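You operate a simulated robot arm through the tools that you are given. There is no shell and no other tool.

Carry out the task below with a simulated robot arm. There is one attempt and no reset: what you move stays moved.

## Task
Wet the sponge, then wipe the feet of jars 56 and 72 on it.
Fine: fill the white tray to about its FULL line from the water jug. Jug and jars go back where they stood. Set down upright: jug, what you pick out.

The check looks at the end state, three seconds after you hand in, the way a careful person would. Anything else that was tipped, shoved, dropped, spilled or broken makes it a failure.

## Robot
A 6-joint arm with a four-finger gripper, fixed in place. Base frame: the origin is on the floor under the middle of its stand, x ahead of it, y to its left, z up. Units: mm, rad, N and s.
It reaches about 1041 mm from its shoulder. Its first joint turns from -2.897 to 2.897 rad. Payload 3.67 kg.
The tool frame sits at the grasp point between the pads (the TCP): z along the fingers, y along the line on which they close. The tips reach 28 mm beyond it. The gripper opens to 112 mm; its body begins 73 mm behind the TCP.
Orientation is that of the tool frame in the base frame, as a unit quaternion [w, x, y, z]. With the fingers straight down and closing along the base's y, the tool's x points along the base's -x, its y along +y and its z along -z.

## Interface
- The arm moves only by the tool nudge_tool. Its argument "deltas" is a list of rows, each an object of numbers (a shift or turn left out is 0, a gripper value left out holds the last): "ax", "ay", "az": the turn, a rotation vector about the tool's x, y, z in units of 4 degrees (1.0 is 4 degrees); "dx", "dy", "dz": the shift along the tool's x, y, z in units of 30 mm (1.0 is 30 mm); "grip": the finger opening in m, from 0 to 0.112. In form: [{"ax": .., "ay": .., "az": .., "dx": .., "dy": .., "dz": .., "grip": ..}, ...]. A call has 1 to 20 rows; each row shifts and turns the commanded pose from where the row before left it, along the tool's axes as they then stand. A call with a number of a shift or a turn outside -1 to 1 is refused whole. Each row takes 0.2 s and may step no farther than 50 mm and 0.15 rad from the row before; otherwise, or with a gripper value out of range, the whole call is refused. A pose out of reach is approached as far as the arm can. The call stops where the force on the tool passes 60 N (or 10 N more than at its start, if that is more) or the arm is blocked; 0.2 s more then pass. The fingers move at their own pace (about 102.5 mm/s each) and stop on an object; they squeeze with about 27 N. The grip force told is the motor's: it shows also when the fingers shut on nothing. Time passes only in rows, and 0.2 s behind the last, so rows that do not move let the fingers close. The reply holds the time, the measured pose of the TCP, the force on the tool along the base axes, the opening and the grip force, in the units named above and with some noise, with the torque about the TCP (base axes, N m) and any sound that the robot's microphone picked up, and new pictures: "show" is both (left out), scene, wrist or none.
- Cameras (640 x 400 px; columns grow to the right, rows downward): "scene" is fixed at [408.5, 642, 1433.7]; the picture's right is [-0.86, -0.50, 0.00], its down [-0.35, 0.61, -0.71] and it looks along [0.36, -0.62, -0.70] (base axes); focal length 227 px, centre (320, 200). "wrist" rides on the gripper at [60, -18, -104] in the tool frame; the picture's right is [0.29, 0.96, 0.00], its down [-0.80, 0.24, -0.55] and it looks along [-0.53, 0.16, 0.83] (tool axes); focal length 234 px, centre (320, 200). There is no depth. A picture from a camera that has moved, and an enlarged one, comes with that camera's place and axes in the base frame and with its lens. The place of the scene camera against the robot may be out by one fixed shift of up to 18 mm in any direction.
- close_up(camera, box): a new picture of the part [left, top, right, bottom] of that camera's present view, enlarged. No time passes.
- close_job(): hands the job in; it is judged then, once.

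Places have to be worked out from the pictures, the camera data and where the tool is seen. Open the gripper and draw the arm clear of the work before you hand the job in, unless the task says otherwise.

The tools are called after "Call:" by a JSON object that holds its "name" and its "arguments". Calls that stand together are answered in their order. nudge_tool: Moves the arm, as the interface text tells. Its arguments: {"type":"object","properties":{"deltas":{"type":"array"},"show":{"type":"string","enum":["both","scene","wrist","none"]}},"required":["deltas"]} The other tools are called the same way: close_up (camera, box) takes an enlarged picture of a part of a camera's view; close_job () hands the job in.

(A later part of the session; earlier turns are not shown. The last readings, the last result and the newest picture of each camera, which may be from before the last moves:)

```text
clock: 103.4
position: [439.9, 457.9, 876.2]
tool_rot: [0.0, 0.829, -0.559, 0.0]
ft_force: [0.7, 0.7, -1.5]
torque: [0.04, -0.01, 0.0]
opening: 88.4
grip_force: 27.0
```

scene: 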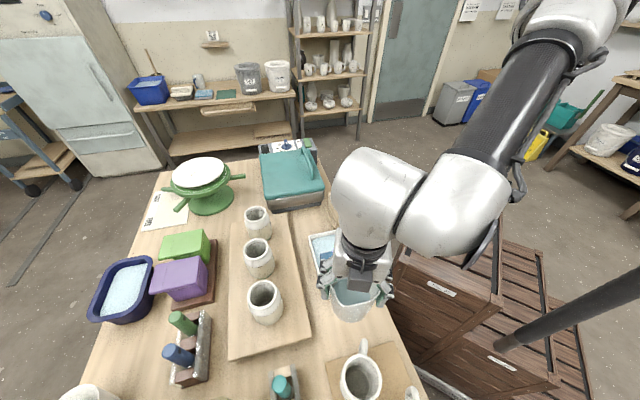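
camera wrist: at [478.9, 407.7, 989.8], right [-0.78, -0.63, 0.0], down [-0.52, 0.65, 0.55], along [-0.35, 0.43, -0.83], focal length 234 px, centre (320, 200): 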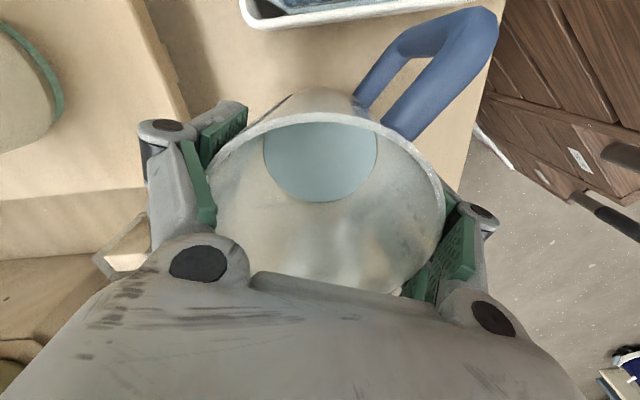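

No contact yet. Continuing in 1 mm steps.

Call:
{"name": "nudge_tool", "arguments": {"deltas": [{"dz": 0.035}, {}, {}], "show": "none"}}

Call:
{"name": "nudge_tool", "arguments": {"deltas": [{"dz": 0.035}, {}, {}], "show": "none"}}

Call:
{"name": "nudge_tool", "arguments": {"deltas": [{"dz": 0.035}, {}, {}], "show": "none"}}

```text
clock: 104.2
position: [441.0, 457.7, 875.5]
tool_rot: [-0.001, 0.829, -0.559, 0.001]
ft_force: [0.4, -0.1, 11.6]
torque: [-0.48, -0.34, 0.03]
opening: 88.7
grip_force: 27.1
```

```text
clock: 105.0
position: [440.4, 456.1, 874.9]
tool_rot: [-0.002, 0.829, -0.559, -0.001]
ft_force: [-1.0, 4.6, 26.9]
torque: [-0.1, -0.05, 0.09]
opening: 88.8
grip_force: 26.8
```

```text
clock: 105.8
position: [440.5, 457.8, 873.8]
tool_rot: [-0.002, 0.829, -0.559, 0.0]
ft_force: [-1.0, 6.0, 43.4]
torque: [-0.01, -0.02, 0.13]
opening: 89.0
grip_force: 27.0
```

Contact was made and the jug is seated (force rose to 43 N, torque near zero). I'm backing off about 2 mm to relax the load, then opening the fingers.

Call:
{"name": "nudge_tool", "arguments": {"deltas": [{"dz": -0.03}, {"dz": -0.035}, {}, {}], "show": "none"}}

Call:
{"name": "nudge_tool", "arguments": {"deltas": [{"grip": 0.091}, {"grip": 0.094}, {"grip": 0.097}, {"grip": 0.102}, {"grip": 0.108}, {"grip": 0.112}, {}, {}], "show": "both"}}

```text
clock: 106.8
position: [441.1, 456.0, 874.3]
tool_rot: [0.001, 0.829, -0.559, 0.001]
ft_force: [1.8, 4.6, 11.2]
torque: [0.09, -0.52, 0.17]
opening: 88.8
grip_force: 26.7
```

```text
clock: 108.6
position: [439.8, 457.1, 875.9]
tool_rot: [-0.001, 0.829, -0.559, -0.002]
ft_force: [-0.2, 0.8, 0.0]
torque: [-0.01, -0.01, 0.0]
opening: 112.2
grip_force: 0.1
camera wrist: at [479.3, 407.7, 980.5], right [-0.78, -0.63, 0.0], down [-0.52, 0.65, 0.55], along [-0.35, 0.43, -0.83], focal length 234 px, centre (320, 200)
```

scene: 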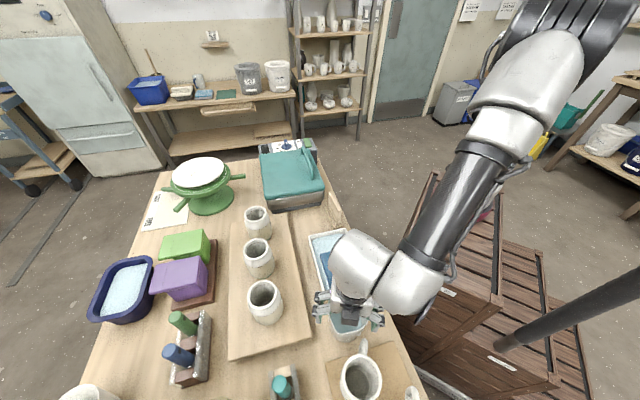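
wrist: 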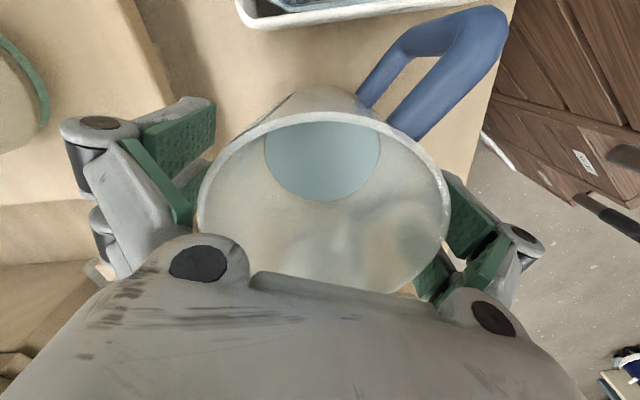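

The jug is released and standing upright. I'm rising straight up to the same inspection height as before to compare its position.

Call:
{"name": "nudge_tool", "arguments": {"deltas": [{"dz": -0.4}, {"dz": -0.8}, {"dz": -0.9}, {"dz": -0.9}, {"dz": -0.9}, {"dz": -0.9}, {"dz": -0.9}, {"dz": -0.75}, {"dz": -0.4}, {}]}}

Call:
{"name": "close_up", "arguments": {"camera": "wrist", "box": [260, 40, 380, 160]}}

Call:
{"name": "close_up", "arguments": {"camera": "scene", "box": [290, 210, 440, 400]}}

```text
clock: 110.8
position: [440.3, 458.2, 1080.5]
tool_rot: [0.0, 0.83, -0.558, -0.001]
ft_force: [-0.1, -0.3, 0.1]
torque: [0.01, -0.06, -0.01]
opening: 112.0
grip_force: 0.0
camera wrist: at [479.2, 408.0, 1186.2], right [-0.78, -0.63, 0.0], down [-0.52, 0.65, 0.55], along [-0.35, 0.43, -0.83], focal length 234 px, centre (320, 200)
```

scene: 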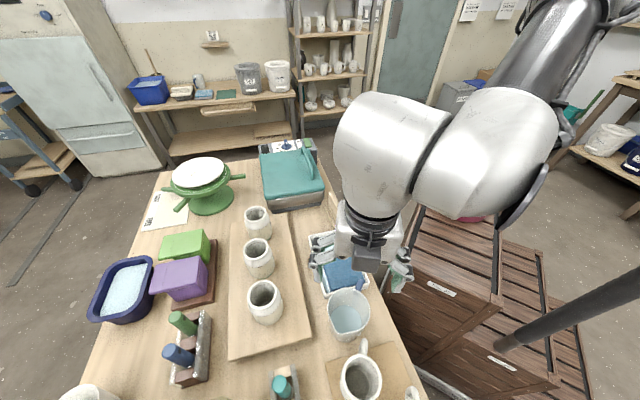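
wrist: 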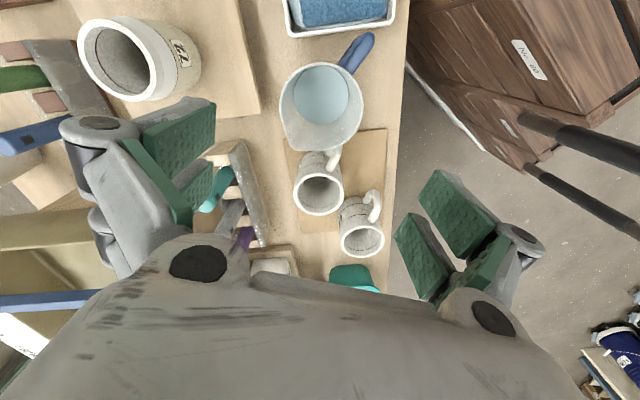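

```text
3.33 times, centred on (320, 100) of wrist
camera zoom: at [479.2, 408.0, 1186.2], right [-0.78, -0.63, 0.0], down [-0.52, 0.65, 0.55], along [-0.35, 0.43, -0.83], focal length 781 px, centre (320, 533)
```

zoom: 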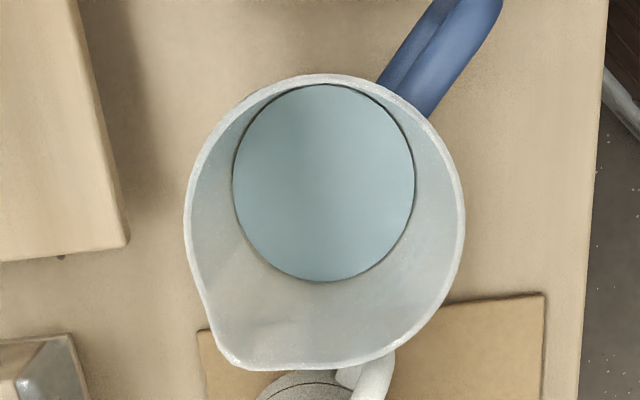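

```text
2.11 times, centred on (365, 305) of scene
camera zoom: at [408.5, 642.0, 1433.7], right [-0.86, -0.5, 0.0], down [-0.35, 0.61, -0.71], along [0.36, -0.62, -0.7], focal length 479 px, centre (225, -21)
```

zoom: 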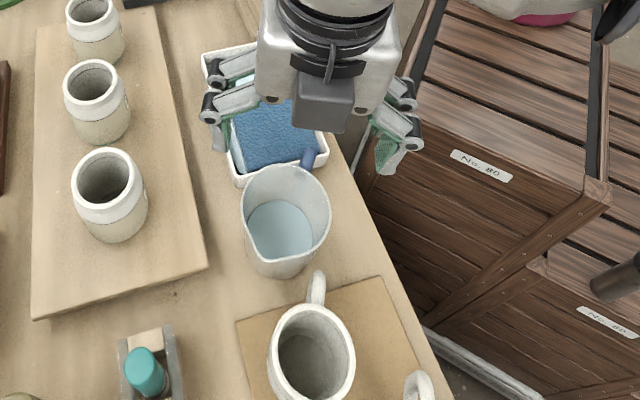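

The jug is back within about 2 mm of where it stood, upright, and nothing nearby has moved. Next I'm going above jar 72 with the fingers set to close across the row.

Call:
{"name": "nudge_tool", "arguments": {"deltas": [{"az": -1}, {"az": -1}, {"az": -1}, {"az": -1}, {"az": -1}, {"az": -0.7}, {"dx": 0.3186, "dy": -0.832}, {"dx": 0.3186, "dy": -0.832}, {"dx": 0.3186, "dy": -0.832}, {"dx": 0.3186, "dy": -0.832}, {"dx": 0.3186, "dy": -0.832}, {"dx": 0.3186, "dy": -0.832}, {"dx": 0.3186, "dy": -0.832}, {}]}}

Call:
{"name": "close_up", "arguments": {"camera": "wrist", "box": [220, 30, 420, 180]}}

```text
clock: 113.8
position: [613.1, 531.3, 1081.6]
tool_rot: [0.0, 0.923, -0.384, 0.0]
ft_force: [0.1, -0.4, 0.2]
torque: [-0.02, 0.02, 0.01]
opening: 112.0
grip_force: 0.1
camera wrist: at [668.0, 501.0, 1187.3], right [-0.48, -0.88, 0.0], down [-0.73, 0.4, 0.55], along [-0.49, 0.26, -0.83], focal length 234 px, centre (320, 200)
```

scene: 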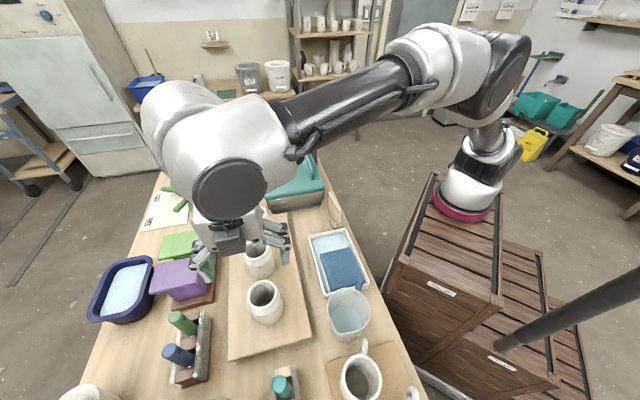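
wrist: 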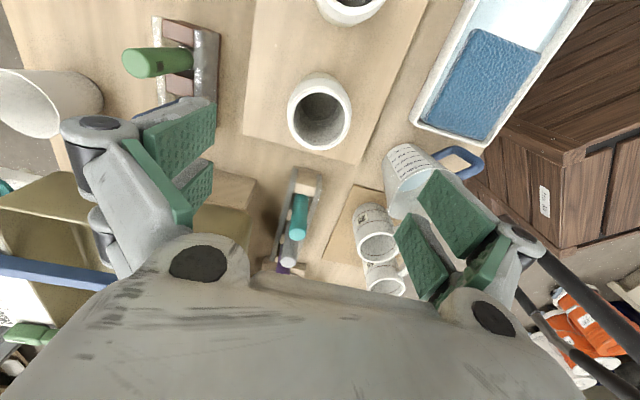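

```text
2.67 times, centred on (320, 105) of wrist
camera zoom: at [668.0, 501.0, 1187.3], right [-0.48, -0.88, 0.0], down [-0.73, 0.4, 0.55], along [-0.49, 0.26, -0.83], focal length 624 px, centre (320, 453)
```

zoom: 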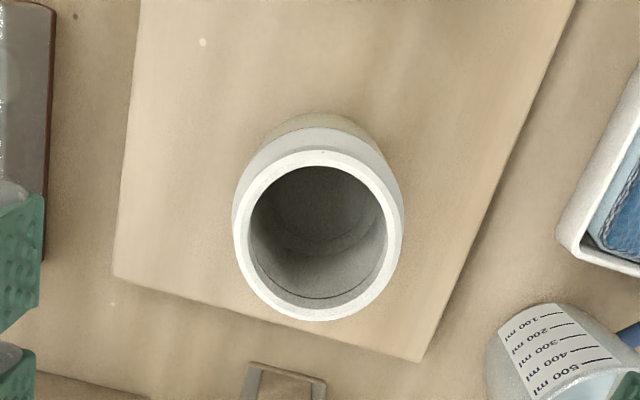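

Jar 72's mouth is centred within about 2 mm of the TCP. I'm descending around it with a small correction, fingers open to 100 mm.

Call:
{"name": "nudge_tool", "arguments": {"deltas": [{"dx": -0.07, "grip": 0.1}, {"dz": 0.7}, {"dz": 0.8}, {"dz": 0.8}, {"dz": 0.8}, {"dz": 0.6}, {"dz": 0.4}, {"dz": 0.4}, {"dz": 0.4}, {"dz": 0.4}, {"dz": 0.26}, {}, {}]}}

```text
clock: 116.6
position: [611.1, 533.3, 913.5]
tool_rot: [0.0, 0.923, -0.384, 0.001]
ft_force: [-0.1, 0.6, 1.0]
torque: [0.01, -0.05, 0.0]
opening: 100.2
grip_force: 0.0
camera wrist: at [665.4, 503.2, 1019.0], right [-0.48, -0.88, 0.0], down [-0.73, 0.4, 0.55], along [-0.49, 0.26, -0.83], focal length 234 px, centre (320, 200)
```

scene: 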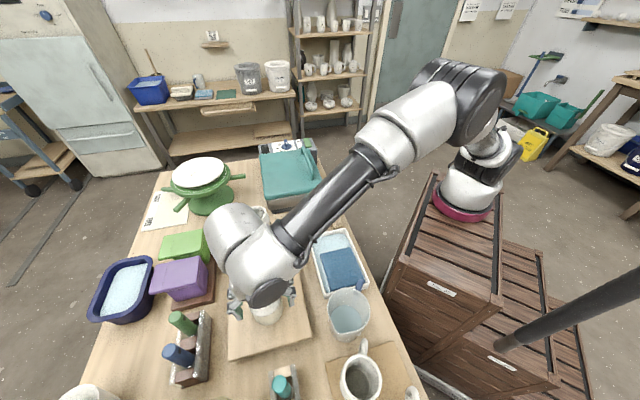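
wrist: 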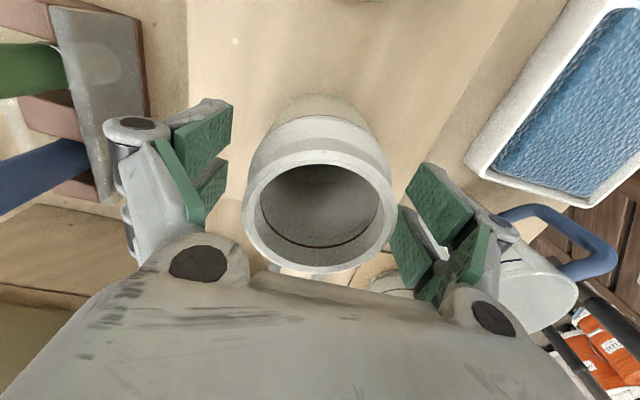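

The jar is centred between the pads. I'm closing gradually onto it.

Call:
{"name": "nudge_tool", "arguments": {"deltas": [{"grip": 0.085}, {"grip": 0.076}, {"grip": 0.072}, {"grip": 0.069}, {"grip": 0.066}, {"grip": 0.06}, {"grip": 0.05}, {}, {}], "show": "wrist"}}

```text
clock: 118.6
position: [610.4, 533.9, 912.7]
tool_rot: [0.0, 0.923, -0.385, 0.0]
ft_force: [2.0, 2.8, 4.3]
torque: [0.09, -0.09, 0.02]
opening: 71.1
grip_force: 27.2
camera wrist: at [665.5, 503.2, 1019.4], right [-0.48, -0.88, 0.0], down [-0.73, 0.4, 0.55], along [-0.49, 0.26, -0.83], focal length 234 px, centre (320, 200)
```

wrist: 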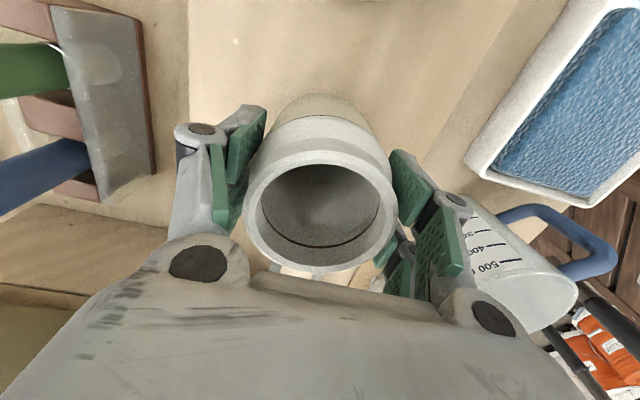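

The grip is on at 71 mm with 27 N and little side load. I'm lifting slowly and checking the weight.

Call:
{"name": "nudge_tool", "arguments": {"deltas": [{"dz": -0.05}, {"dz": -0.1}, {"dz": -0.2}, {"dz": -0.3}, {"dz": -0.3}, {}, {}], "show": "wrist"}}

```text
clock: 120.2
position: [612.1, 535.3, 941.5]
tool_rot: [0.001, 0.923, -0.384, 0.0]
ft_force: [-0.5, -0.7, -3.5]
torque: [0.01, 0.01, -0.04]
opening: 71.0
grip_force: 26.8
camera wrist: at [665.6, 504.1, 1047.5], right [-0.48, -0.88, 0.0], down [-0.73, 0.4, 0.55], along [-0.49, 0.26, -0.83], focal length 234 px, centre (320, 200)
```

wrist: 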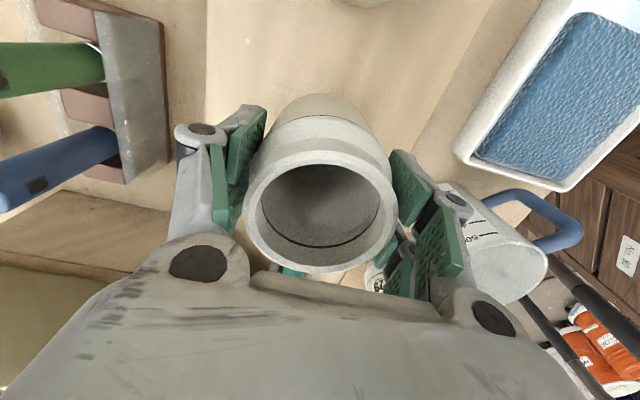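

Jar 72 is off the board (about 3.5 N). I'm raising it to clear everything and carrying it over the middle of the sponge at about (518, 325).

Call:
{"name": "nudge_tool", "arguments": {"deltas": [{"dz": -0.4}, {"dz": -0.6}, {"dz": -0.6}, {"dz": -0.35}, {"dx": 0.1513, "dy": 0.3937}, {"dx": 0.3026, "dy": 0.7874}, {"dx": 0.3026, "dy": 0.7874}, {"dx": 0.3026, "dy": 0.7874}, {"dx": 0.3026, "dy": 0.7874}, {"dx": 0.3026, "dy": 0.7874}, {"dx": 0.3026, "dy": 0.7874}, {"dx": 0.3026, "dy": 0.7874}, {"dx": 0.3026, "dy": 0.7874}, {"dx": 0.1513, "dy": 0.3937}, {}, {}]}}

Call:
{"name": "close_up", "arguments": {"camera": "scene", "box": [270, 170, 400, 310]}}

```text
clock: 123.6
position: [518.4, 327.9, 1000.9]
tool_rot: [0.0, 0.923, -0.384, 0.0]
ft_force: [0.9, -0.7, -3.2]
torque: [0.03, 0.03, -0.01]
opening: 71.0
grip_force: 27.0
camera wrist: at [572.4, 296.3, 1106.4], right [-0.48, -0.88, 0.0], down [-0.73, 0.4, 0.55], along [-0.49, 0.26, -0.83], focal length 234 px, centre (320, 200)
```

scene: 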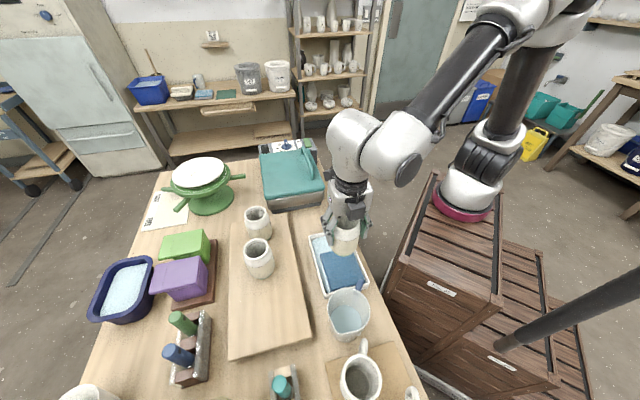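
wrist: 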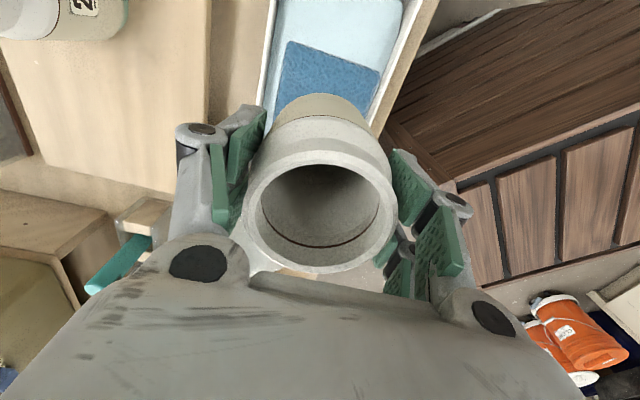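

```text
2.86 times, centred on (335, 240) of scene
camera zoom: at [408.5, 642.0, 1433.7], right [-0.86, -0.5, 0.0], down [-0.35, 0.61, -0.71], along [0.36, -0.62, -0.7], focal length 650 px, centre (277, 86)
```

zoom: 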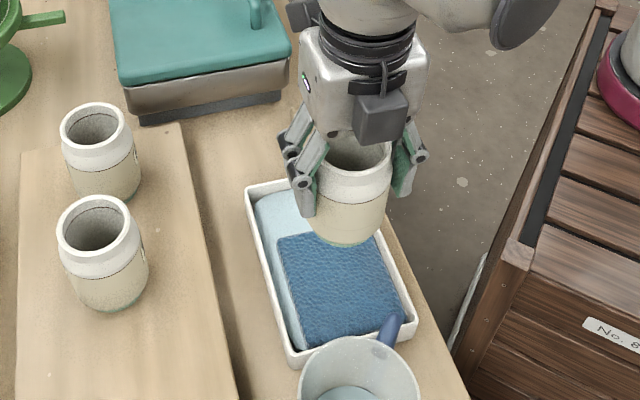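

The jar is over the sponge. I'm lowering to about 15 mm above the expected contact, then creeping down watching the force.

Call:
{"name": "nudge_tool", "arguments": {"deltas": [{"dz": 0.4}, {"dz": 0.6}, {"dz": 0.6}, {"dz": 0.6}, {"dz": 0.4}, {"dz": 0.2}, {}, {}], "show": "scene"}}

Call:
{"name": "nudge_tool", "arguments": {"deltas": [{"dz": 0.06}, {"dz": 0.06}, {}, {}], "show": "none"}}

Call:
{"name": "nudge_tool", "arguments": {"deltas": [{"dz": 0.06}, {"dz": 0.06}, {}, {}], "show": "none"}}

```text
clock: 125.4
position: [517.0, 327.7, 915.6]
tool_rot: [0.0, 0.923, -0.385, -0.001]
ft_force: [0.7, 0.2, -3.9]
torque: [-0.02, -0.01, -0.02]
opening: 70.8
grip_force: 27.1
```

scene: 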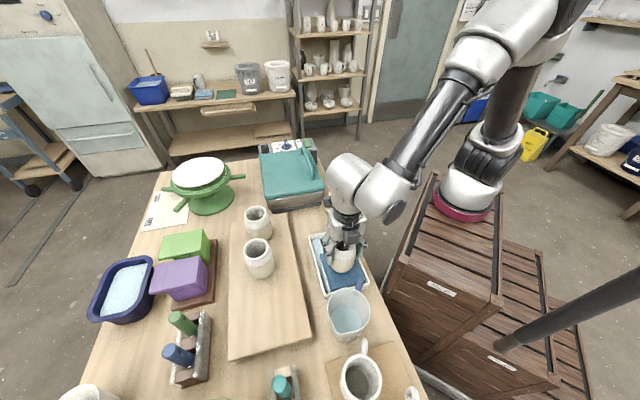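

```text
clock: 126.4
position: [517.9, 327.0, 912.5]
tool_rot: [0.0, 0.923, -0.385, 0.0]
ft_force: [-0.2, -0.3, -3.0]
torque: [0.02, 0.02, -0.01]
opening: 71.0
grip_force: 27.2
```

```text
clock: 127.4
position: [518.0, 326.8, 909.0]
tool_rot: [0.0, 0.923, -0.384, 0.0]
ft_force: [-0.3, -0.5, -3.6]
torque: [0.02, -0.02, 0.02]
opening: 70.9
grip_force: 26.7
```

No contact yet at TCP z≈909. Continuing to creep.

Call:
{"name": "nudge_tool", "arguments": {"deltas": [{"dz": 0.06}, {"dz": 0.06}, {}, {}], "show": "none"}}

Call:
{"name": "nudge_tool", "arguments": {"deltas": [{"dz": 0.05}, {"dz": 0.05}, {}, {}], "show": "none"}}

Call:
{"name": "nudge_tool", "arguments": {"deltas": [{"dz": 0.05}, {"dz": 0.05}, {}, {}], "show": "none"}}

Call:
{"name": "close_up", "arguments": {"camera": "scene", "box": [300, 220, 380, 300]}}

```text
clock: 128.4
position: [518.0, 328.3, 906.9]
tool_rot: [-0.002, 0.924, -0.384, 0.0]
ft_force: [0.6, -2.1, 20.8]
torque: [-0.09, -0.02, -0.07]
opening: 71.0
grip_force: 26.7
```

```text
clock: 129.4
position: [516.6, 327.6, 903.5]
tool_rot: [-0.001, 0.923, -0.384, -0.001]
ft_force: [1.3, 5.4, 19.7]
torque: [0.23, -0.02, -0.03]
opening: 70.8
grip_force: 27.2
```

```text
clock: 130.4
position: [518.1, 326.4, 900.6]
tool_rot: [-0.001, 0.924, -0.383, 0.001]
ft_force: [0.5, 7.3, 20.7]
torque: [0.27, 0.02, 0.02]
opening: 71.0
grip_force: 27.7
```

```text
5.00 times, centred on (340, 260) of scene
camera zoom: at [408.5, 642.0, 1433.7], right [-0.86, -0.5, 0.0], down [-0.35, 0.61, -0.71], along [0.36, -0.62, -0.7], focal length 1137 px, centre (220, -100)
```

zoom: 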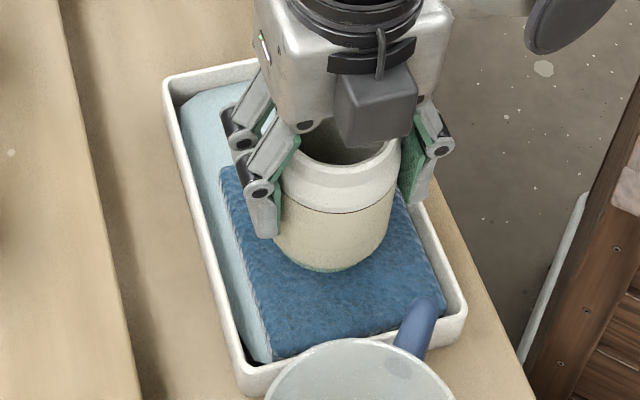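

Contact came near TCP z≈907 and the force plateaued at about 20 N, which suggests the jar slid slightly upward in the grip. I'm easing up to learn the present contact height.

Call:
{"name": "nudge_tool", "arguments": {"deltas": [{"dz": -0.035}, {}, {}], "show": "none"}}

Call:
{"name": "nudge_tool", "arguments": {"deltas": [{"dz": -0.035}, {}, {}], "show": "wrist"}}

```text
clock: 131.2
position: [517.4, 325.4, 901.0]
tool_rot: [0.001, 0.923, -0.384, 0.0]
ft_force: [-0.4, -0.9, -3.8]
torque: [0.02, -0.02, -0.01]
opening: 70.9
grip_force: 27.3
```

```text
clock: 132.0
position: [516.7, 326.5, 902.7]
tool_rot: [-0.001, 0.923, -0.385, 0.0]
ft_force: [0.0, 0.0, -3.4]
torque: [0.01, 0.01, 0.03]
opening: 70.8
grip_force: 27.3
camera wrist: at [572.0, 295.4, 1007.8], right [-0.48, -0.88, 0.0], down [-0.73, 0.4, 0.55], along [-0.49, 0.26, -0.83], focal length 234 px, centre (320, 200)
```

wrist: 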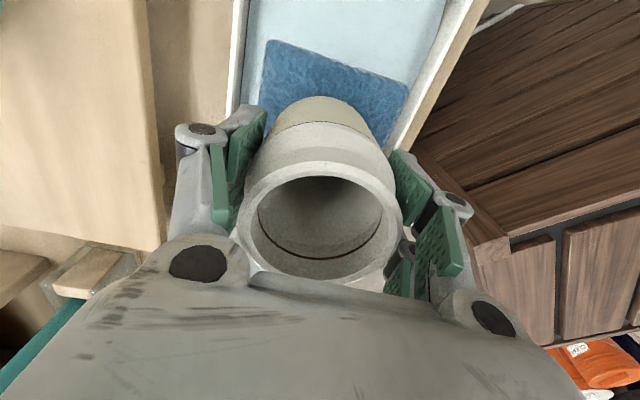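

The jar slid up about 6 mm in the grip and the sponge surface is firm, so only light pressure is usable. I'm going down about 1.5 mm for gentle contact.

Call:
{"name": "nudge_tool", "arguments": {"deltas": [{"dz": 0.05}, {}, {}], "show": "none"}}

```text
clock: 132.8
position: [515.9, 327.2, 900.7]
tool_rot: [0.0, 0.923, -0.385, 0.0]
ft_force: [-0.5, -0.1, -2.9]
torque: [-0.03, 0.04, 0.0]
opening: 71.1
grip_force: 26.5
```

Call:
{"name": "nudge_tool", "arguments": {"deltas": [{"dz": 0.012}, {}, {}], "show": "none"}}

Call:
{"name": "nudge_tool", "arguments": {"deltas": [{"dz": 0.012}, {}, {}], "show": "none"}}

```text
clock: 133.6
position: [517.6, 327.5, 900.9]
tool_rot: [-0.001, 0.923, -0.385, 0.001]
ft_force: [-3.3, 0.5, 8.9]
torque: [-0.32, 0.4, -0.07]
opening: 70.8
grip_force: 26.6
```

```text
clock: 134.4
position: [517.2, 327.1, 900.3]
tool_rot: [0.0, 0.924, -0.383, 0.001]
ft_force: [-9.2, -2.8, 17.9]
torque: [-0.17, 0.39, -0.01]
opening: 71.0
grip_force: 26.6
```

Contact force is now about 18 N at the tool. I'm backing off slightly and making gentle wiping strokes along the sponge with a small twist.

Call:
{"name": "nudge_tool", "arguments": {"deltas": [{"dz": -0.01}, {"dx": 0.25}, {"dx": 0.3}, {"dx": -0.3}, {"dx": -0.3}, {"dx": -0.3}, {"dx": -0.25}, {"dx": 0.3}, {"dx": 0.3}, {}], "show": "none"}}

Call:
{"name": "close_up", "arguments": {"camera": "scene", "box": [300, 220, 380, 300]}}

```text
clock: 136.6
position: [516.9, 325.7, 900.3]
tool_rot: [-0.001, 0.924, -0.384, -0.001]
ft_force: [-6.2, 7.6, 16.8]
torque: [0.45, 0.32, 0.05]
opening: 70.9
grip_force: 26.8
```

```text
5.00 times, centred on (340, 260) of scene
camera zoom: at [408.5, 642.0, 1433.7], right [-0.86, -0.5, 0.0], down [-0.35, 0.61, -0.71], along [0.36, -0.62, -0.7], focal length 1137 px, centre (220, -100)
```

zoom: 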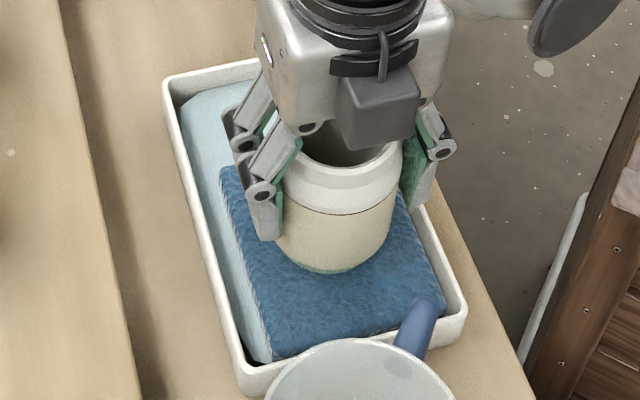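

The sponge and tray stay put and the strokes drag normally; some teal is still visible on the foot. I'm continuing with strokes across the sponge and twisting.

Call:
{"name": "nudge_tool", "arguments": {"deltas": [{"dx": 0.3}, {"dx": 0.35}, {"dx": -0.35}, {"dx": -0.35}, {"dx": -0.35}, {"dx": -0.35}, {"dx": 0.35}, {"dx": 0.4}, {"dy": 0.3}, {"dy": 0.25}, {"dy": -0.3}, {"dy": -0.3}, {"dy": -0.25}, {"dy": -0.25}, {"dy": 0.3}, {"dy": 0.25}, {}], "show": "none"}}

Call:
{"name": "close_up", "arguments": {"camera": "scene", "box": [300, 220, 380, 300]}}

```text
clock: 140.2
position: [518.8, 327.9, 901.1]
tool_rot: [0.0, 0.923, -0.385, 0.0]
ft_force: [0.0, 0.0, -2.3]
torque: [0.02, -0.01, -0.04]
opening: 70.7
grip_force: 27.0
```

```text
5.00 times, centred on (340, 260) of scene
camera zoom: at [408.5, 642.0, 1433.7], right [-0.86, -0.5, 0.0], down [-0.35, 0.61, -0.71], along [0.36, -0.62, -0.7], focal length 1137 px, centre (220, -100)
```

zoom: 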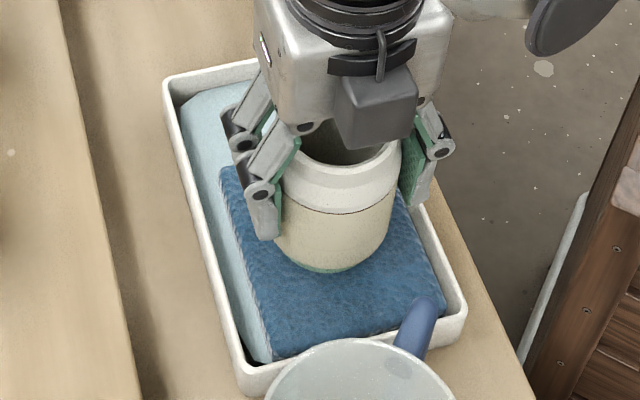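

The foot just lost contact (tool shows only the jar's weight). I'm pressing down again in small steps and stroking with a twist.

Call:
{"name": "nudge_tool", "arguments": {"deltas": [{"dz": 0.02}, {}, {}], "show": "none"}}

Call:
{"name": "nudge_tool", "arguments": {"deltas": [{"dz": 0.015}, {}, {}], "show": "none"}}

```text
clock: 141.0
position: [518.2, 328.0, 898.8]
tool_rot: [0.0, 0.923, -0.384, 0.0]
ft_force: [-2.4, -1.4, 2.4]
torque: [-0.18, 0.19, -0.02]
opening: 70.9
grip_force: 26.4
```

```text
clock: 141.8
position: [517.7, 328.4, 899.5]
tool_rot: [-0.001, 0.923, -0.384, -0.001]
ft_force: [-5.2, -0.2, 13.0]
torque: [-0.34, 0.3, -0.1]
opening: 70.9
grip_force: 26.9
```

There's firm light contact now (13 N). I'm stroking and twisting.

Call:
{"name": "nudge_tool", "arguments": {"deltas": [{"dx": 0.3, "az": 0.5}, {"dx": 0.3, "az": 0.5}, {"dx": -0.3, "az": 0.5}, {"dx": -0.3, "az": 0.5}, {"dx": -0.3, "az": -0.5}, {"dx": -0.3, "az": -0.5}, {"dx": 0.3, "az": -0.5}, {"dx": 0.3, "az": -0.5}, {}], "show": "none"}}

Call:
{"name": "nudge_tool", "arguments": {"deltas": [{"dz": 0.012}, {}, {}], "show": "none"}}

```text
clock: 143.8
position: [520.7, 329.5, 899.5]
tool_rot: [0.0, 0.924, -0.384, 0.0]
ft_force: [-0.7, 2.3, 2.2]
torque: [0.33, 0.07, 0.08]
opening: 70.9
grip_force: 27.3
```

```text
clock: 144.6
position: [519.6, 328.9, 899.1]
tool_rot: [0.0, 0.923, -0.385, 0.001]
ft_force: [0.9, 3.4, 4.3]
torque: [0.42, -0.08, -0.03]
opening: 70.8
grip_force: 27.2
```

Contact is light but steady at about 8 N net. More strokes, with a slight downward bias to keep contact, then I'll lift and check the foot.

Call:
{"name": "nudge_tool", "arguments": {"deltas": [{"dx": 0.3, "dy": 0.083, "dz": 0.006}, {"dx": 0.3, "dz": 0.004}, {"dx": -0.3, "dz": 0.004}, {"dx": -0.3, "dz": 0.004}, {"dx": -0.3, "dz": 0.004}, {"dx": -0.3, "dz": 0.004}, {"dx": 0.3, "dz": 0.004}, {"dx": 0.3, "dz": 0.004}, {"dy": 0.3, "dz": 0.004}, {"dy": 0.3, "dz": 0.004}, {"dy": -0.3, "dz": 0.004}, {"dy": -0.3, "dz": 0.004}, {"dy": -0.3, "dz": 0.004}, {"dy": -0.3, "dz": 0.004}, {"dy": 0.3, "dz": 0.004}, {"dy": 0.3, "dz": 0.004}, {}], "show": "none"}}

Call:
{"name": "close_up", "arguments": {"camera": "scene", "box": [310, 225, 370, 285]}}

```text
clock: 148.2
position: [517.4, 327.1, 895.5]
tool_rot: [-0.001, 0.923, -0.384, -0.001]
ft_force: [3.6, 6.6, 20.4]
torque: [0.38, -0.13, -0.07]
opening: 71.1
grip_force: 27.3
```

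```text
6.67 times, centred on (340, 255) of scene
camera zoom: at [408.5, 642.0, 1433.7], right [-0.86, -0.5, 0.0], down [-0.35, 0.61, -0.71], along [0.36, -0.62, -0.7], focal length 1516 px, centre (187, -167)
```

zoom: 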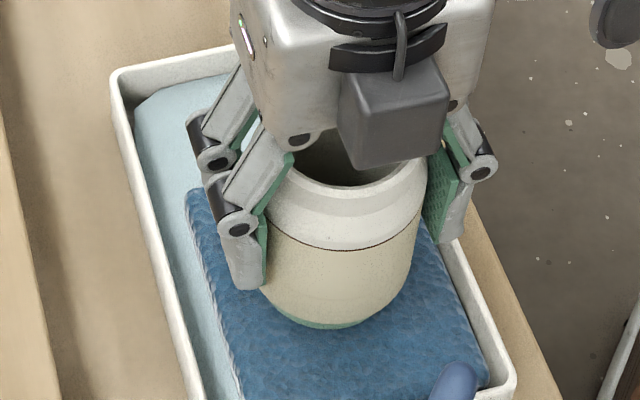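

The jar has been rubbed with up to 20 N of contact. I'm lifting it 60 mm to inspect the foot ring from the scene camera.

Call:
{"name": "nudge_tool", "arguments": {"deltas": [{"dz": -0.1}, {"dz": -0.4}, {"dz": -0.6}, {"dz": -0.6}, {"dz": -0.3}, {}], "show": "wrist"}}

Call:
{"name": "close_up", "arguments": {"camera": "scene", "box": [310, 190, 390, 260]}}

Call:
{"name": "close_up", "arguments": {"camera": "scene", "box": [235, 195, 285, 285]}}

```text
clock: 149.6
position: [517.9, 326.1, 956.2]
tool_rot: [0.0, 0.923, -0.384, 0.0]
ft_force: [0.5, 0.6, -3.7]
torque: [0.02, 0.0, 0.01]
opening: 70.8
grip_force: 27.6
camera wrist: at [572.4, 295.8, 1062.6], right [-0.48, -0.88, 0.0], down [-0.73, 0.4, 0.55], along [-0.49, 0.26, -0.83], focal length 234 px, centre (320, 200)
```

wrist: 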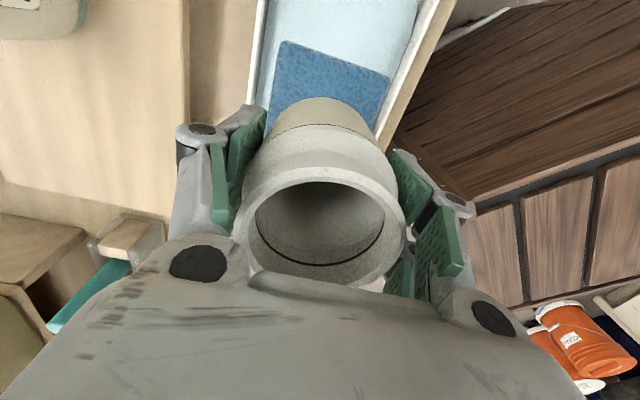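

```text
5.71 times, centred on (350, 225) of scene
camera zoom: at [408.5, 642.0, 1433.7], right [-0.86, -0.5, 0.0], down [-0.35, 0.61, -0.71], along [0.36, -0.62, -0.7], focal length 1299 px, centre (149, 57)
```

zoom: 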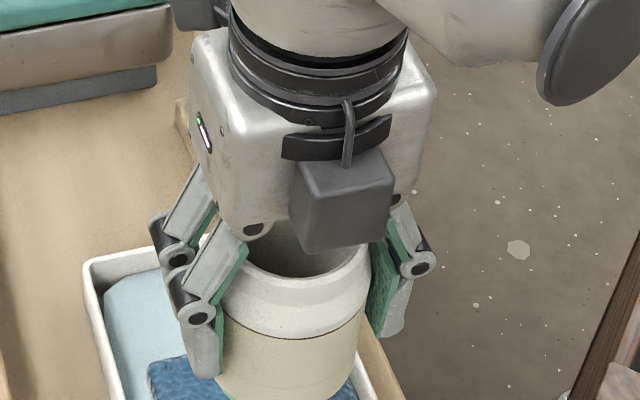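

```text
4.44 times, centred on (260, 240) of scene
camera zoom: at [408.5, 642.0, 1433.7], right [-0.86, -0.5, 0.0], down [-0.35, 0.61, -0.71], along [0.36, -0.62, -0.7], focal length 1010 px, centre (587, 22)
```

zoom: 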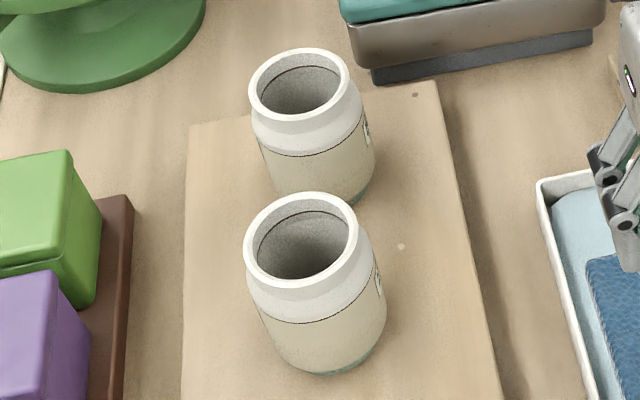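

I'll zoom on the foot itself.

Call:
{"name": "close_up", "arguments": {"camera": "scene", "box": [325, 235, 375, 270]}}

Call:
{"name": "close_up", "arguments": {"camera": "scene", "box": [240, 255, 290, 290]}}

```text
11.43 times, centred on (350, 252) of scene
camera zoom: at [408.5, 642.0, 1433.7], right [-0.86, -0.5, 0.0], down [-0.35, 0.61, -0.71], along [0.36, -0.62, -0.7], focal length 2598 px, centre (-23, -400)
```

zoom: 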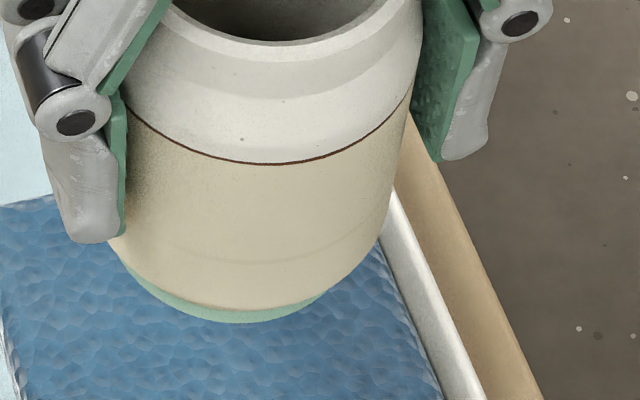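

```text
11.43 times, centred on (265, 272) of scene
camera zoom: at [408.5, 642.0, 1433.7], right [-0.86, -0.5, 0.0], down [-0.35, 0.61, -0.71], along [0.36, -0.62, -0.7], focal length 2598 px, centre (949, -629)
```

zoom: 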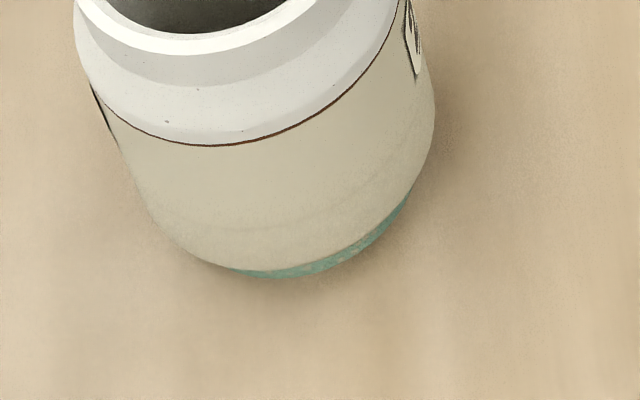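

Jar 72's foot ring is a paler, thinner teal than jar 27's, so the wiping works but needs more. I'm going back down for longer strokes at light contact.

Call:
{"name": "nudge_tool", "arguments": {"deltas": [{"dz": 0.4}, {"dz": 0.6}, {"dz": 0.6}, {"dz": 0.25}, {"dz": 0.05}, {}, {}], "show": "none"}}

Call:
{"name": "nudge_tool", "arguments": {"deltas": [{"dz": 0.035}, {}, {}], "show": "none"}}

```text
clock: 151.2
position: [517.4, 325.5, 901.2]
tool_rot: [0.0, 0.923, -0.384, 0.0]
ft_force: [0.9, 0.8, -2.3]
torque: [0.02, 0.0, 0.0]
opening: 70.6
grip_force: 27.1
```

```text
clock: 152.0
position: [520.1, 326.4, 896.7]
tool_rot: [0.0, 0.923, -0.384, 0.0]
ft_force: [-0.5, 0.8, -2.5]
torque: [0.01, -0.02, 0.01]
opening: 70.9
grip_force: 27.5
```

Call:
{"name": "nudge_tool", "arguments": {"deltas": [{"dz": 0.03}, {}, {}], "show": "none"}}

Call:
{"name": "nudge_tool", "arguments": {"deltas": [{"dz": 0.015}, {}, {}], "show": "none"}}

```text
clock: 152.8
position: [518.1, 326.1, 898.6]
tool_rot: [0.0, 0.923, -0.384, 0.0]
ft_force: [-0.2, 0.0, -3.8]
torque: [0.01, 0.02, 0.0]
opening: 70.5
grip_force: 26.8
```

```text
clock: 153.6
position: [518.4, 326.4, 897.1]
tool_rot: [0.0, 0.923, -0.384, 0.0]
ft_force: [-0.4, -0.9, -3.6]
torque: [-0.02, 0.02, 0.01]
opening: 70.8
grip_force: 27.3
```

Still just above the surface (only the jar's weight shows). Two more small steps down.

Call:
{"name": "nudge_tool", "arguments": {"deltas": [{"dz": 0.012}, {}, {}], "show": "none"}}

Call:
{"name": "nudge_tool", "arguments": {"deltas": [{"dz": 0.01}, {}, {}], "show": "none"}}

```text
clock: 154.4
position: [517.1, 326.6, 896.8]
tool_rot: [-0.001, 0.923, -0.384, -0.001]
ft_force: [-0.9, -0.9, -4.5]
torque: [-0.03, -0.02, 0.01]
opening: 70.8
grip_force: 27.3
```

```text
clock: 155.2
position: [517.6, 327.2, 896.0]
tool_rot: [0.0, 0.923, -0.384, 0.001]
ft_force: [0.0, -0.3, -2.9]
torque: [0.0, 0.0, 0.01]
opening: 70.9
grip_force: 27.4
```

Call:
{"name": "nudge_tool", "arguments": {"deltas": [{"dz": 0.02}, {}, {}], "show": "none"}}

Call:
{"name": "nudge_tool", "arguments": {"deltas": [{"dz": 0.015}, {}, {}], "show": "none"}}

```text
clock: 156.0
position: [518.1, 326.1, 896.5]
tool_rot: [-0.002, 0.923, -0.384, -0.001]
ft_force: [-2.6, 0.0, 6.4]
torque: [-0.2, 0.32, -0.1]
opening: 70.6
grip_force: 27.7
```

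```text
clock: 156.8
position: [518.9, 326.9, 896.8]
tool_rot: [-0.001, 0.923, -0.385, -0.001]
ft_force: [4.1, -0.9, 12.0]
torque: [-0.28, 0.04, 0.07]
opening: 70.5
grip_force: 27.2
```

Light contact regained (12 N). Now a longer set of strokes both ways.

Call:
{"name": "nudge_tool", "arguments": {"deltas": [{"dx": 0.35}, {"dx": 0.35}, {"dx": -0.35}, {"dx": -0.35}, {"dx": -0.35}, {"dx": -0.35}, {"dx": 0.35}, {"dx": 0.35}, {"dx": 0.35, "dz": 0.006}, {"dx": 0.35}, {"dx": -0.35}, {"dx": -0.35}, {"dx": -0.35}, {"dx": -0.35}, {"dx": 0.35}, {"dx": 0.35}, {}], "show": "none"}}

Call:
{"name": "nudge_tool", "arguments": {"deltas": [{"dz": 0.01}, {"dy": 0.3}, {"dy": 0.3}, {"dy": -0.3}, {"dy": -0.3}, {"dy": -0.3}, {"dy": -0.3}, {"dy": 0.3}, {"dy": 0.3}, {"dy": 0.3, "dz": 0.006}, {"dy": 0.3}, {"dy": -0.3}, {"dy": -0.3}, {"dy": -0.3}, {"dy": -0.3}, {"dy": 0.3}, {"dy": 0.3}, {}], "show": "none"}}

Call:
{"name": "close_up", "arguments": {"camera": "scene", "box": [310, 245, 370, 285]}}

```text
clock: 160.4
position: [515.9, 326.1, 895.3]
tool_rot: [0.0, 0.923, -0.384, 0.0]
ft_force: [-2.5, 3.5, 4.3]
torque: [0.37, 0.05, 0.1]
opening: 70.9
grip_force: 27.2
```

```text
clock: 164.2
position: [518.5, 327.1, 895.4]
tool_rot: [-0.001, 0.923, -0.384, 0.0]
ft_force: [-0.2, -0.3, -3.4]
torque: [0.01, 0.01, 0.01]
opening: 70.9
grip_force: 27.3
```

```text
10.00 times, centred on (340, 265) of scene
camera zoom: at [408.5, 642.0, 1433.7], right [-0.86, -0.5, 0.0], down [-0.35, 0.61, -0.71], along [0.36, -0.62, -0.7], focal length 2274 px, centre (120, -450)
```

zoom: 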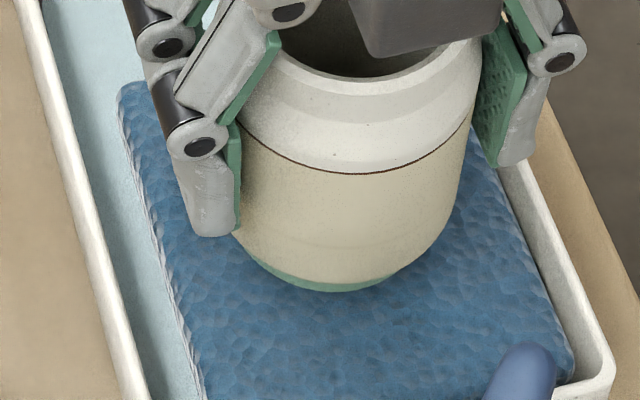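

I'll compare the foot's ring with jar 56's and 27's at high magnification to judge progress.

Call:
{"name": "close_up", "arguments": {"camera": "scene", "box": [330, 265, 354, 280]}}

Call:
{"name": "close_up", "arguments": {"camera": "scene", "box": [252, 268, 276, 283]}}

```text
16.00 times, centred on (342, 272) of scene
camera zoom: at [408.5, 642.0, 1433.7], right [-0.86, -0.5, 0.0], down [-0.35, 0.61, -0.71], along [0.36, -0.62, -0.7], focal length 3638 px, centre (-32, -960)
```

zoom: 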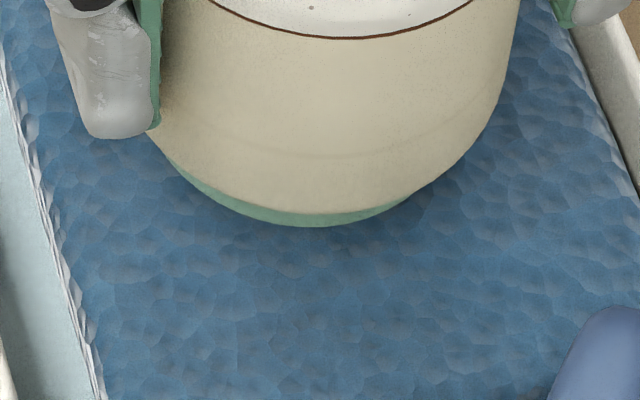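

```text
16.00 times, centred on (264, 276) of scene
camera zoom: at [408.5, 642.0, 1433.7], right [-0.86, -0.5, 0.0], down [-0.35, 0.61, -0.71], along [0.36, -0.62, -0.7], focal length 3638 px, centre (1216, -1008)
```

zoom: 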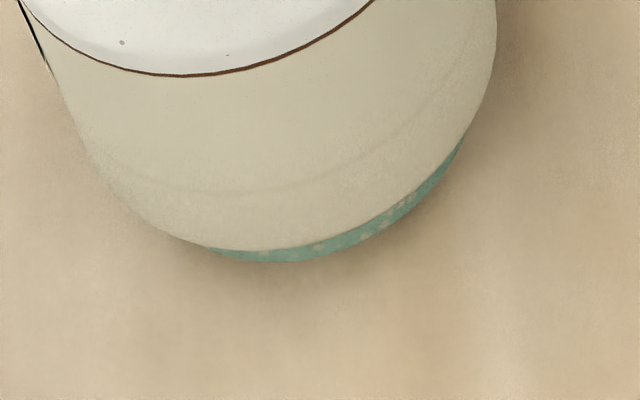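

Jar 27's ring is bright and blotchy while jar 72's is now smooth and paler, so it's partly wiped. I'm pressing again and continuing the strokes.

Call:
{"name": "nudge_tool", "arguments": {"deltas": [{"dz": 0.02}, {}, {}], "show": "none"}}

Call:
{"name": "nudge_tool", "arguments": {"deltas": [{"dz": 0.015}, {}, {}], "show": "none"}}

```text
clock: 165.0
position: [519.0, 327.1, 895.7]
tool_rot: [0.0, 0.923, -0.385, 0.0]
ft_force: [1.5, -1.1, -0.1]
torque: [-0.06, -0.04, 0.04]
opening: 70.7
grip_force: 27.2
```

```text
clock: 165.8
position: [517.2, 326.7, 894.8]
tool_rot: [-0.001, 0.923, -0.384, 0.0]
ft_force: [4.5, -1.3, 8.0]
torque: [-0.21, -0.02, 0.05]
opening: 70.9
grip_force: 26.7
```

Call:
{"name": "nudge_tool", "arguments": {"deltas": [{"dx": 0.35}, {"dx": 0.35, "dz": 0.004}, {"dx": -0.35}, {"dx": -0.35, "dz": 0.004}, {"dx": -0.35}, {"dx": -0.35, "dz": 0.004}, {"dx": 0.35}, {"dx": 0.35, "dz": 0.004}, {"dy": 0.3}, {"dy": 0.3, "dz": 0.004}, {"dy": -0.3}, {"dy": -0.3, "dz": 0.004}, {"dy": -0.3}, {"dy": -0.3, "dz": 0.004}, {"dy": 0.3}, {"dy": 0.3, "dz": 0.004}, {}], "show": "none"}}

Call:
{"name": "close_up", "arguments": {"camera": "scene", "box": [330, 265, 354, 280]}}

```text
clock: 169.4
position: [517.4, 326.7, 893.6]
tool_rot: [-0.001, 0.923, -0.385, 0.0]
ft_force: [0.0, 0.2, -4.3]
torque: [-0.01, -0.01, -0.03]
opening: 70.7
grip_force: 27.4
```

```text
16.00 times, centred on (342, 272) of scene
camera zoom: at [408.5, 642.0, 1433.7], right [-0.86, -0.5, 0.0], down [-0.35, 0.61, -0.71], along [0.36, -0.62, -0.7], focal length 3638 px, centre (-32, -960)
```

zoom: 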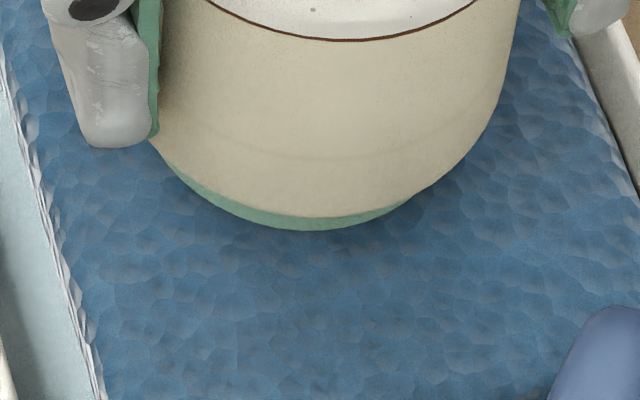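

I'll check jar 56's untouched foot at the same magnification for reference.

Call:
{"name": "close_up", "arguments": {"camera": "scene", "box": [254, 226, 278, 241]}}

Call:
{"name": "close_up", "arguments": {"camera": "scene", "box": [264, 262, 280, 280]}}

```text
16.00 times, centred on (266, 234) of scene
camera zoom: at [408.5, 642.0, 1433.7], right [-0.86, -0.5, 0.0], down [-0.35, 0.61, -0.71], along [0.36, -0.62, -0.7], focal length 3638 px, centre (1184, -336)
```

zoom: 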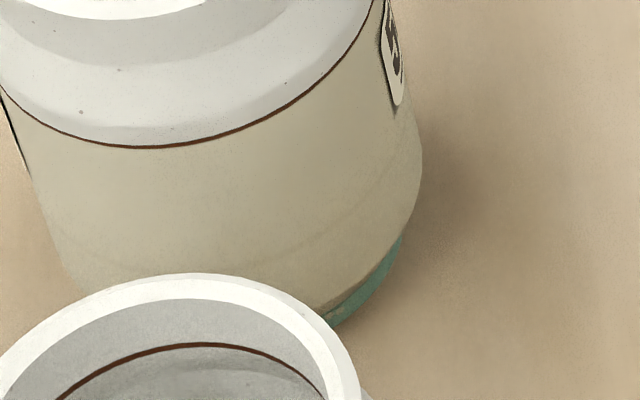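

```text
16.00 times, centred on (272, 271) of scene
camera zoom: at [408.5, 642.0, 1433.7], right [-0.86, -0.5, 0.0], down [-0.35, 0.61, -0.71], along [0.36, -0.62, -0.7], focal length 3638 px, centre (1088, -936)
```

zoom: 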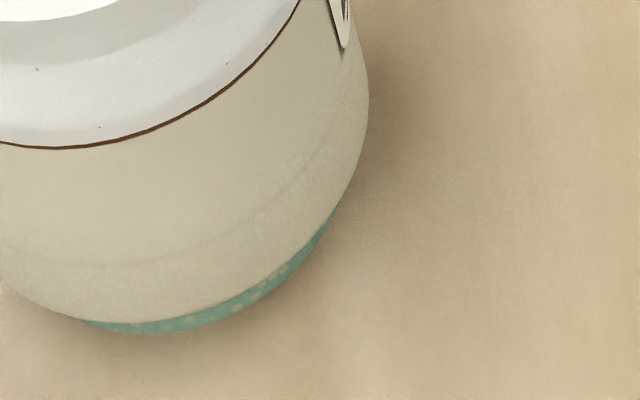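

Jar 72's ring does look paler than 56's, so wiping is progressing but contact keeps fading as the jar creeps up in the grip. I'll rest the jar on the sponge, regrip it about 12 mm higher, and then wipe with steadier contact.

Call:
{"name": "nudge_tool", "arguments": {"deltas": [{"dz": 0.02}, {}, {}], "show": "none"}}

Call:
{"name": "nudge_tool", "arguments": {"deltas": [{"dz": 0.012}, {}, {}], "show": "none"}}

```text
clock: 170.2
position: [516.6, 326.9, 893.2]
tool_rot: [-0.001, 0.923, -0.385, 0.001]
ft_force: [0.5, -2.7, 7.0]
torque: [-0.44, 0.12, 0.07]
opening: 70.8
grip_force: 26.7
```

```text
clock: 171.0
position: [517.8, 327.4, 891.4]
tool_rot: [-0.001, 0.924, -0.383, -0.001]
ft_force: [3.4, 2.8, 12.9]
torque: [-0.28, 0.03, -0.03]
opening: 70.8
grip_force: 26.9
```

Jar rests on the sponge. I'm opening slightly, rising about 13 mm, and closing again.

Call:
{"name": "nudge_tool", "arguments": {"deltas": [{"dz": -0.015, "grip": 0.0715}, {"grip": 0.073}, {"grip": 0.076}, {"grip": 0.08}, {}, {"dz": -0.2}, {"dz": -0.25}, {}, {}], "show": "both"}}

Call:
{"name": "close_up", "arguments": {"camera": "scene", "box": [310, 225, 370, 285]}}

```text
clock: 173.0
position: [517.6, 325.5, 906.2]
tool_rot: [0.0, 0.923, -0.384, 0.0]
ft_force: [0.1, 0.9, -0.3]
torque: [0.02, 0.0, -0.01]
opening: 80.2
grip_force: 0.2
camera wrist: at [572.4, 295.7, 1011.7], right [-0.48, -0.88, 0.0], down [-0.73, 0.4, 0.55], along [-0.49, 0.26, -0.83], focal length 234 px, centre (320, 200)
```

scene: 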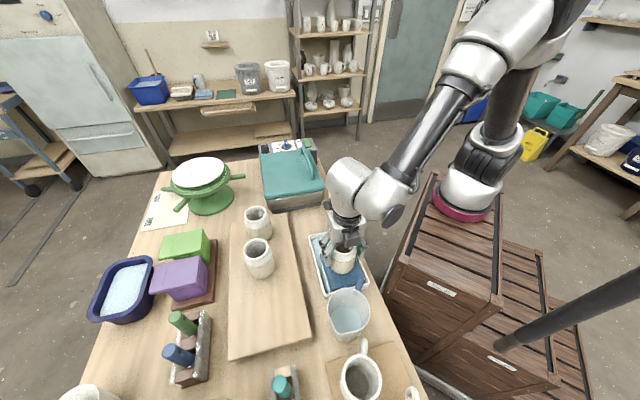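
wrist: 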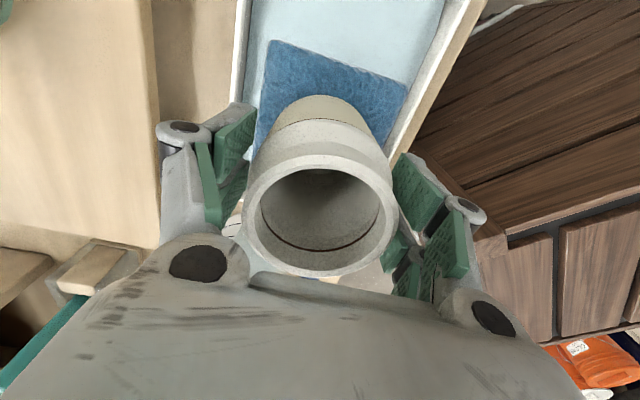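

```text
6.67 times, centred on (340, 255) of scene
camera zoom: at [408.5, 642.0, 1433.7], right [-0.86, -0.5, 0.0], down [-0.35, 0.61, -0.71], along [0.36, -0.62, -0.7], focal length 1516 px, centre (187, -167)
```

zoom: 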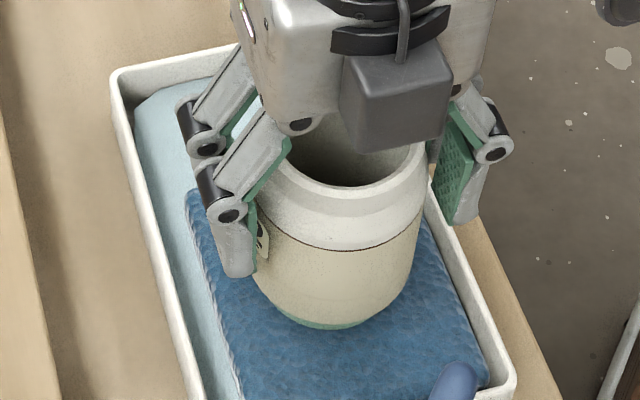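

The jar stands upright on the sponge on its own. I'm closing on it again at the higher grip.

Call:
{"name": "nudge_tool", "arguments": {"deltas": [{"grip": 0.076}, {"grip": 0.073}, {"grip": 0.071}, {"grip": 0.068}, {"grip": 0.06}, {"grip": 0.05}, {}, {}], "show": "none"}}

Call:
{"name": "nudge_tool", "arguments": {"deltas": [{"dz": 0.02}, {}, {}], "show": "none"}}

```text
clock: 174.8
position: [517.4, 325.8, 906.7]
tool_rot: [0.0, 0.924, -0.383, 0.001]
ft_force: [-0.9, -1.9, 3.9]
torque: [-0.13, 0.1, -0.02]
opening: 70.9
grip_force: 26.5
```

```text
clock: 175.6
position: [517.5, 325.7, 906.1]
tool_rot: [-0.002, 0.923, -0.385, 0.0]
ft_force: [-2.4, -2.2, 19.1]
torque: [-0.15, 0.16, 0.0]
opening: 70.8
grip_force: 26.9
```

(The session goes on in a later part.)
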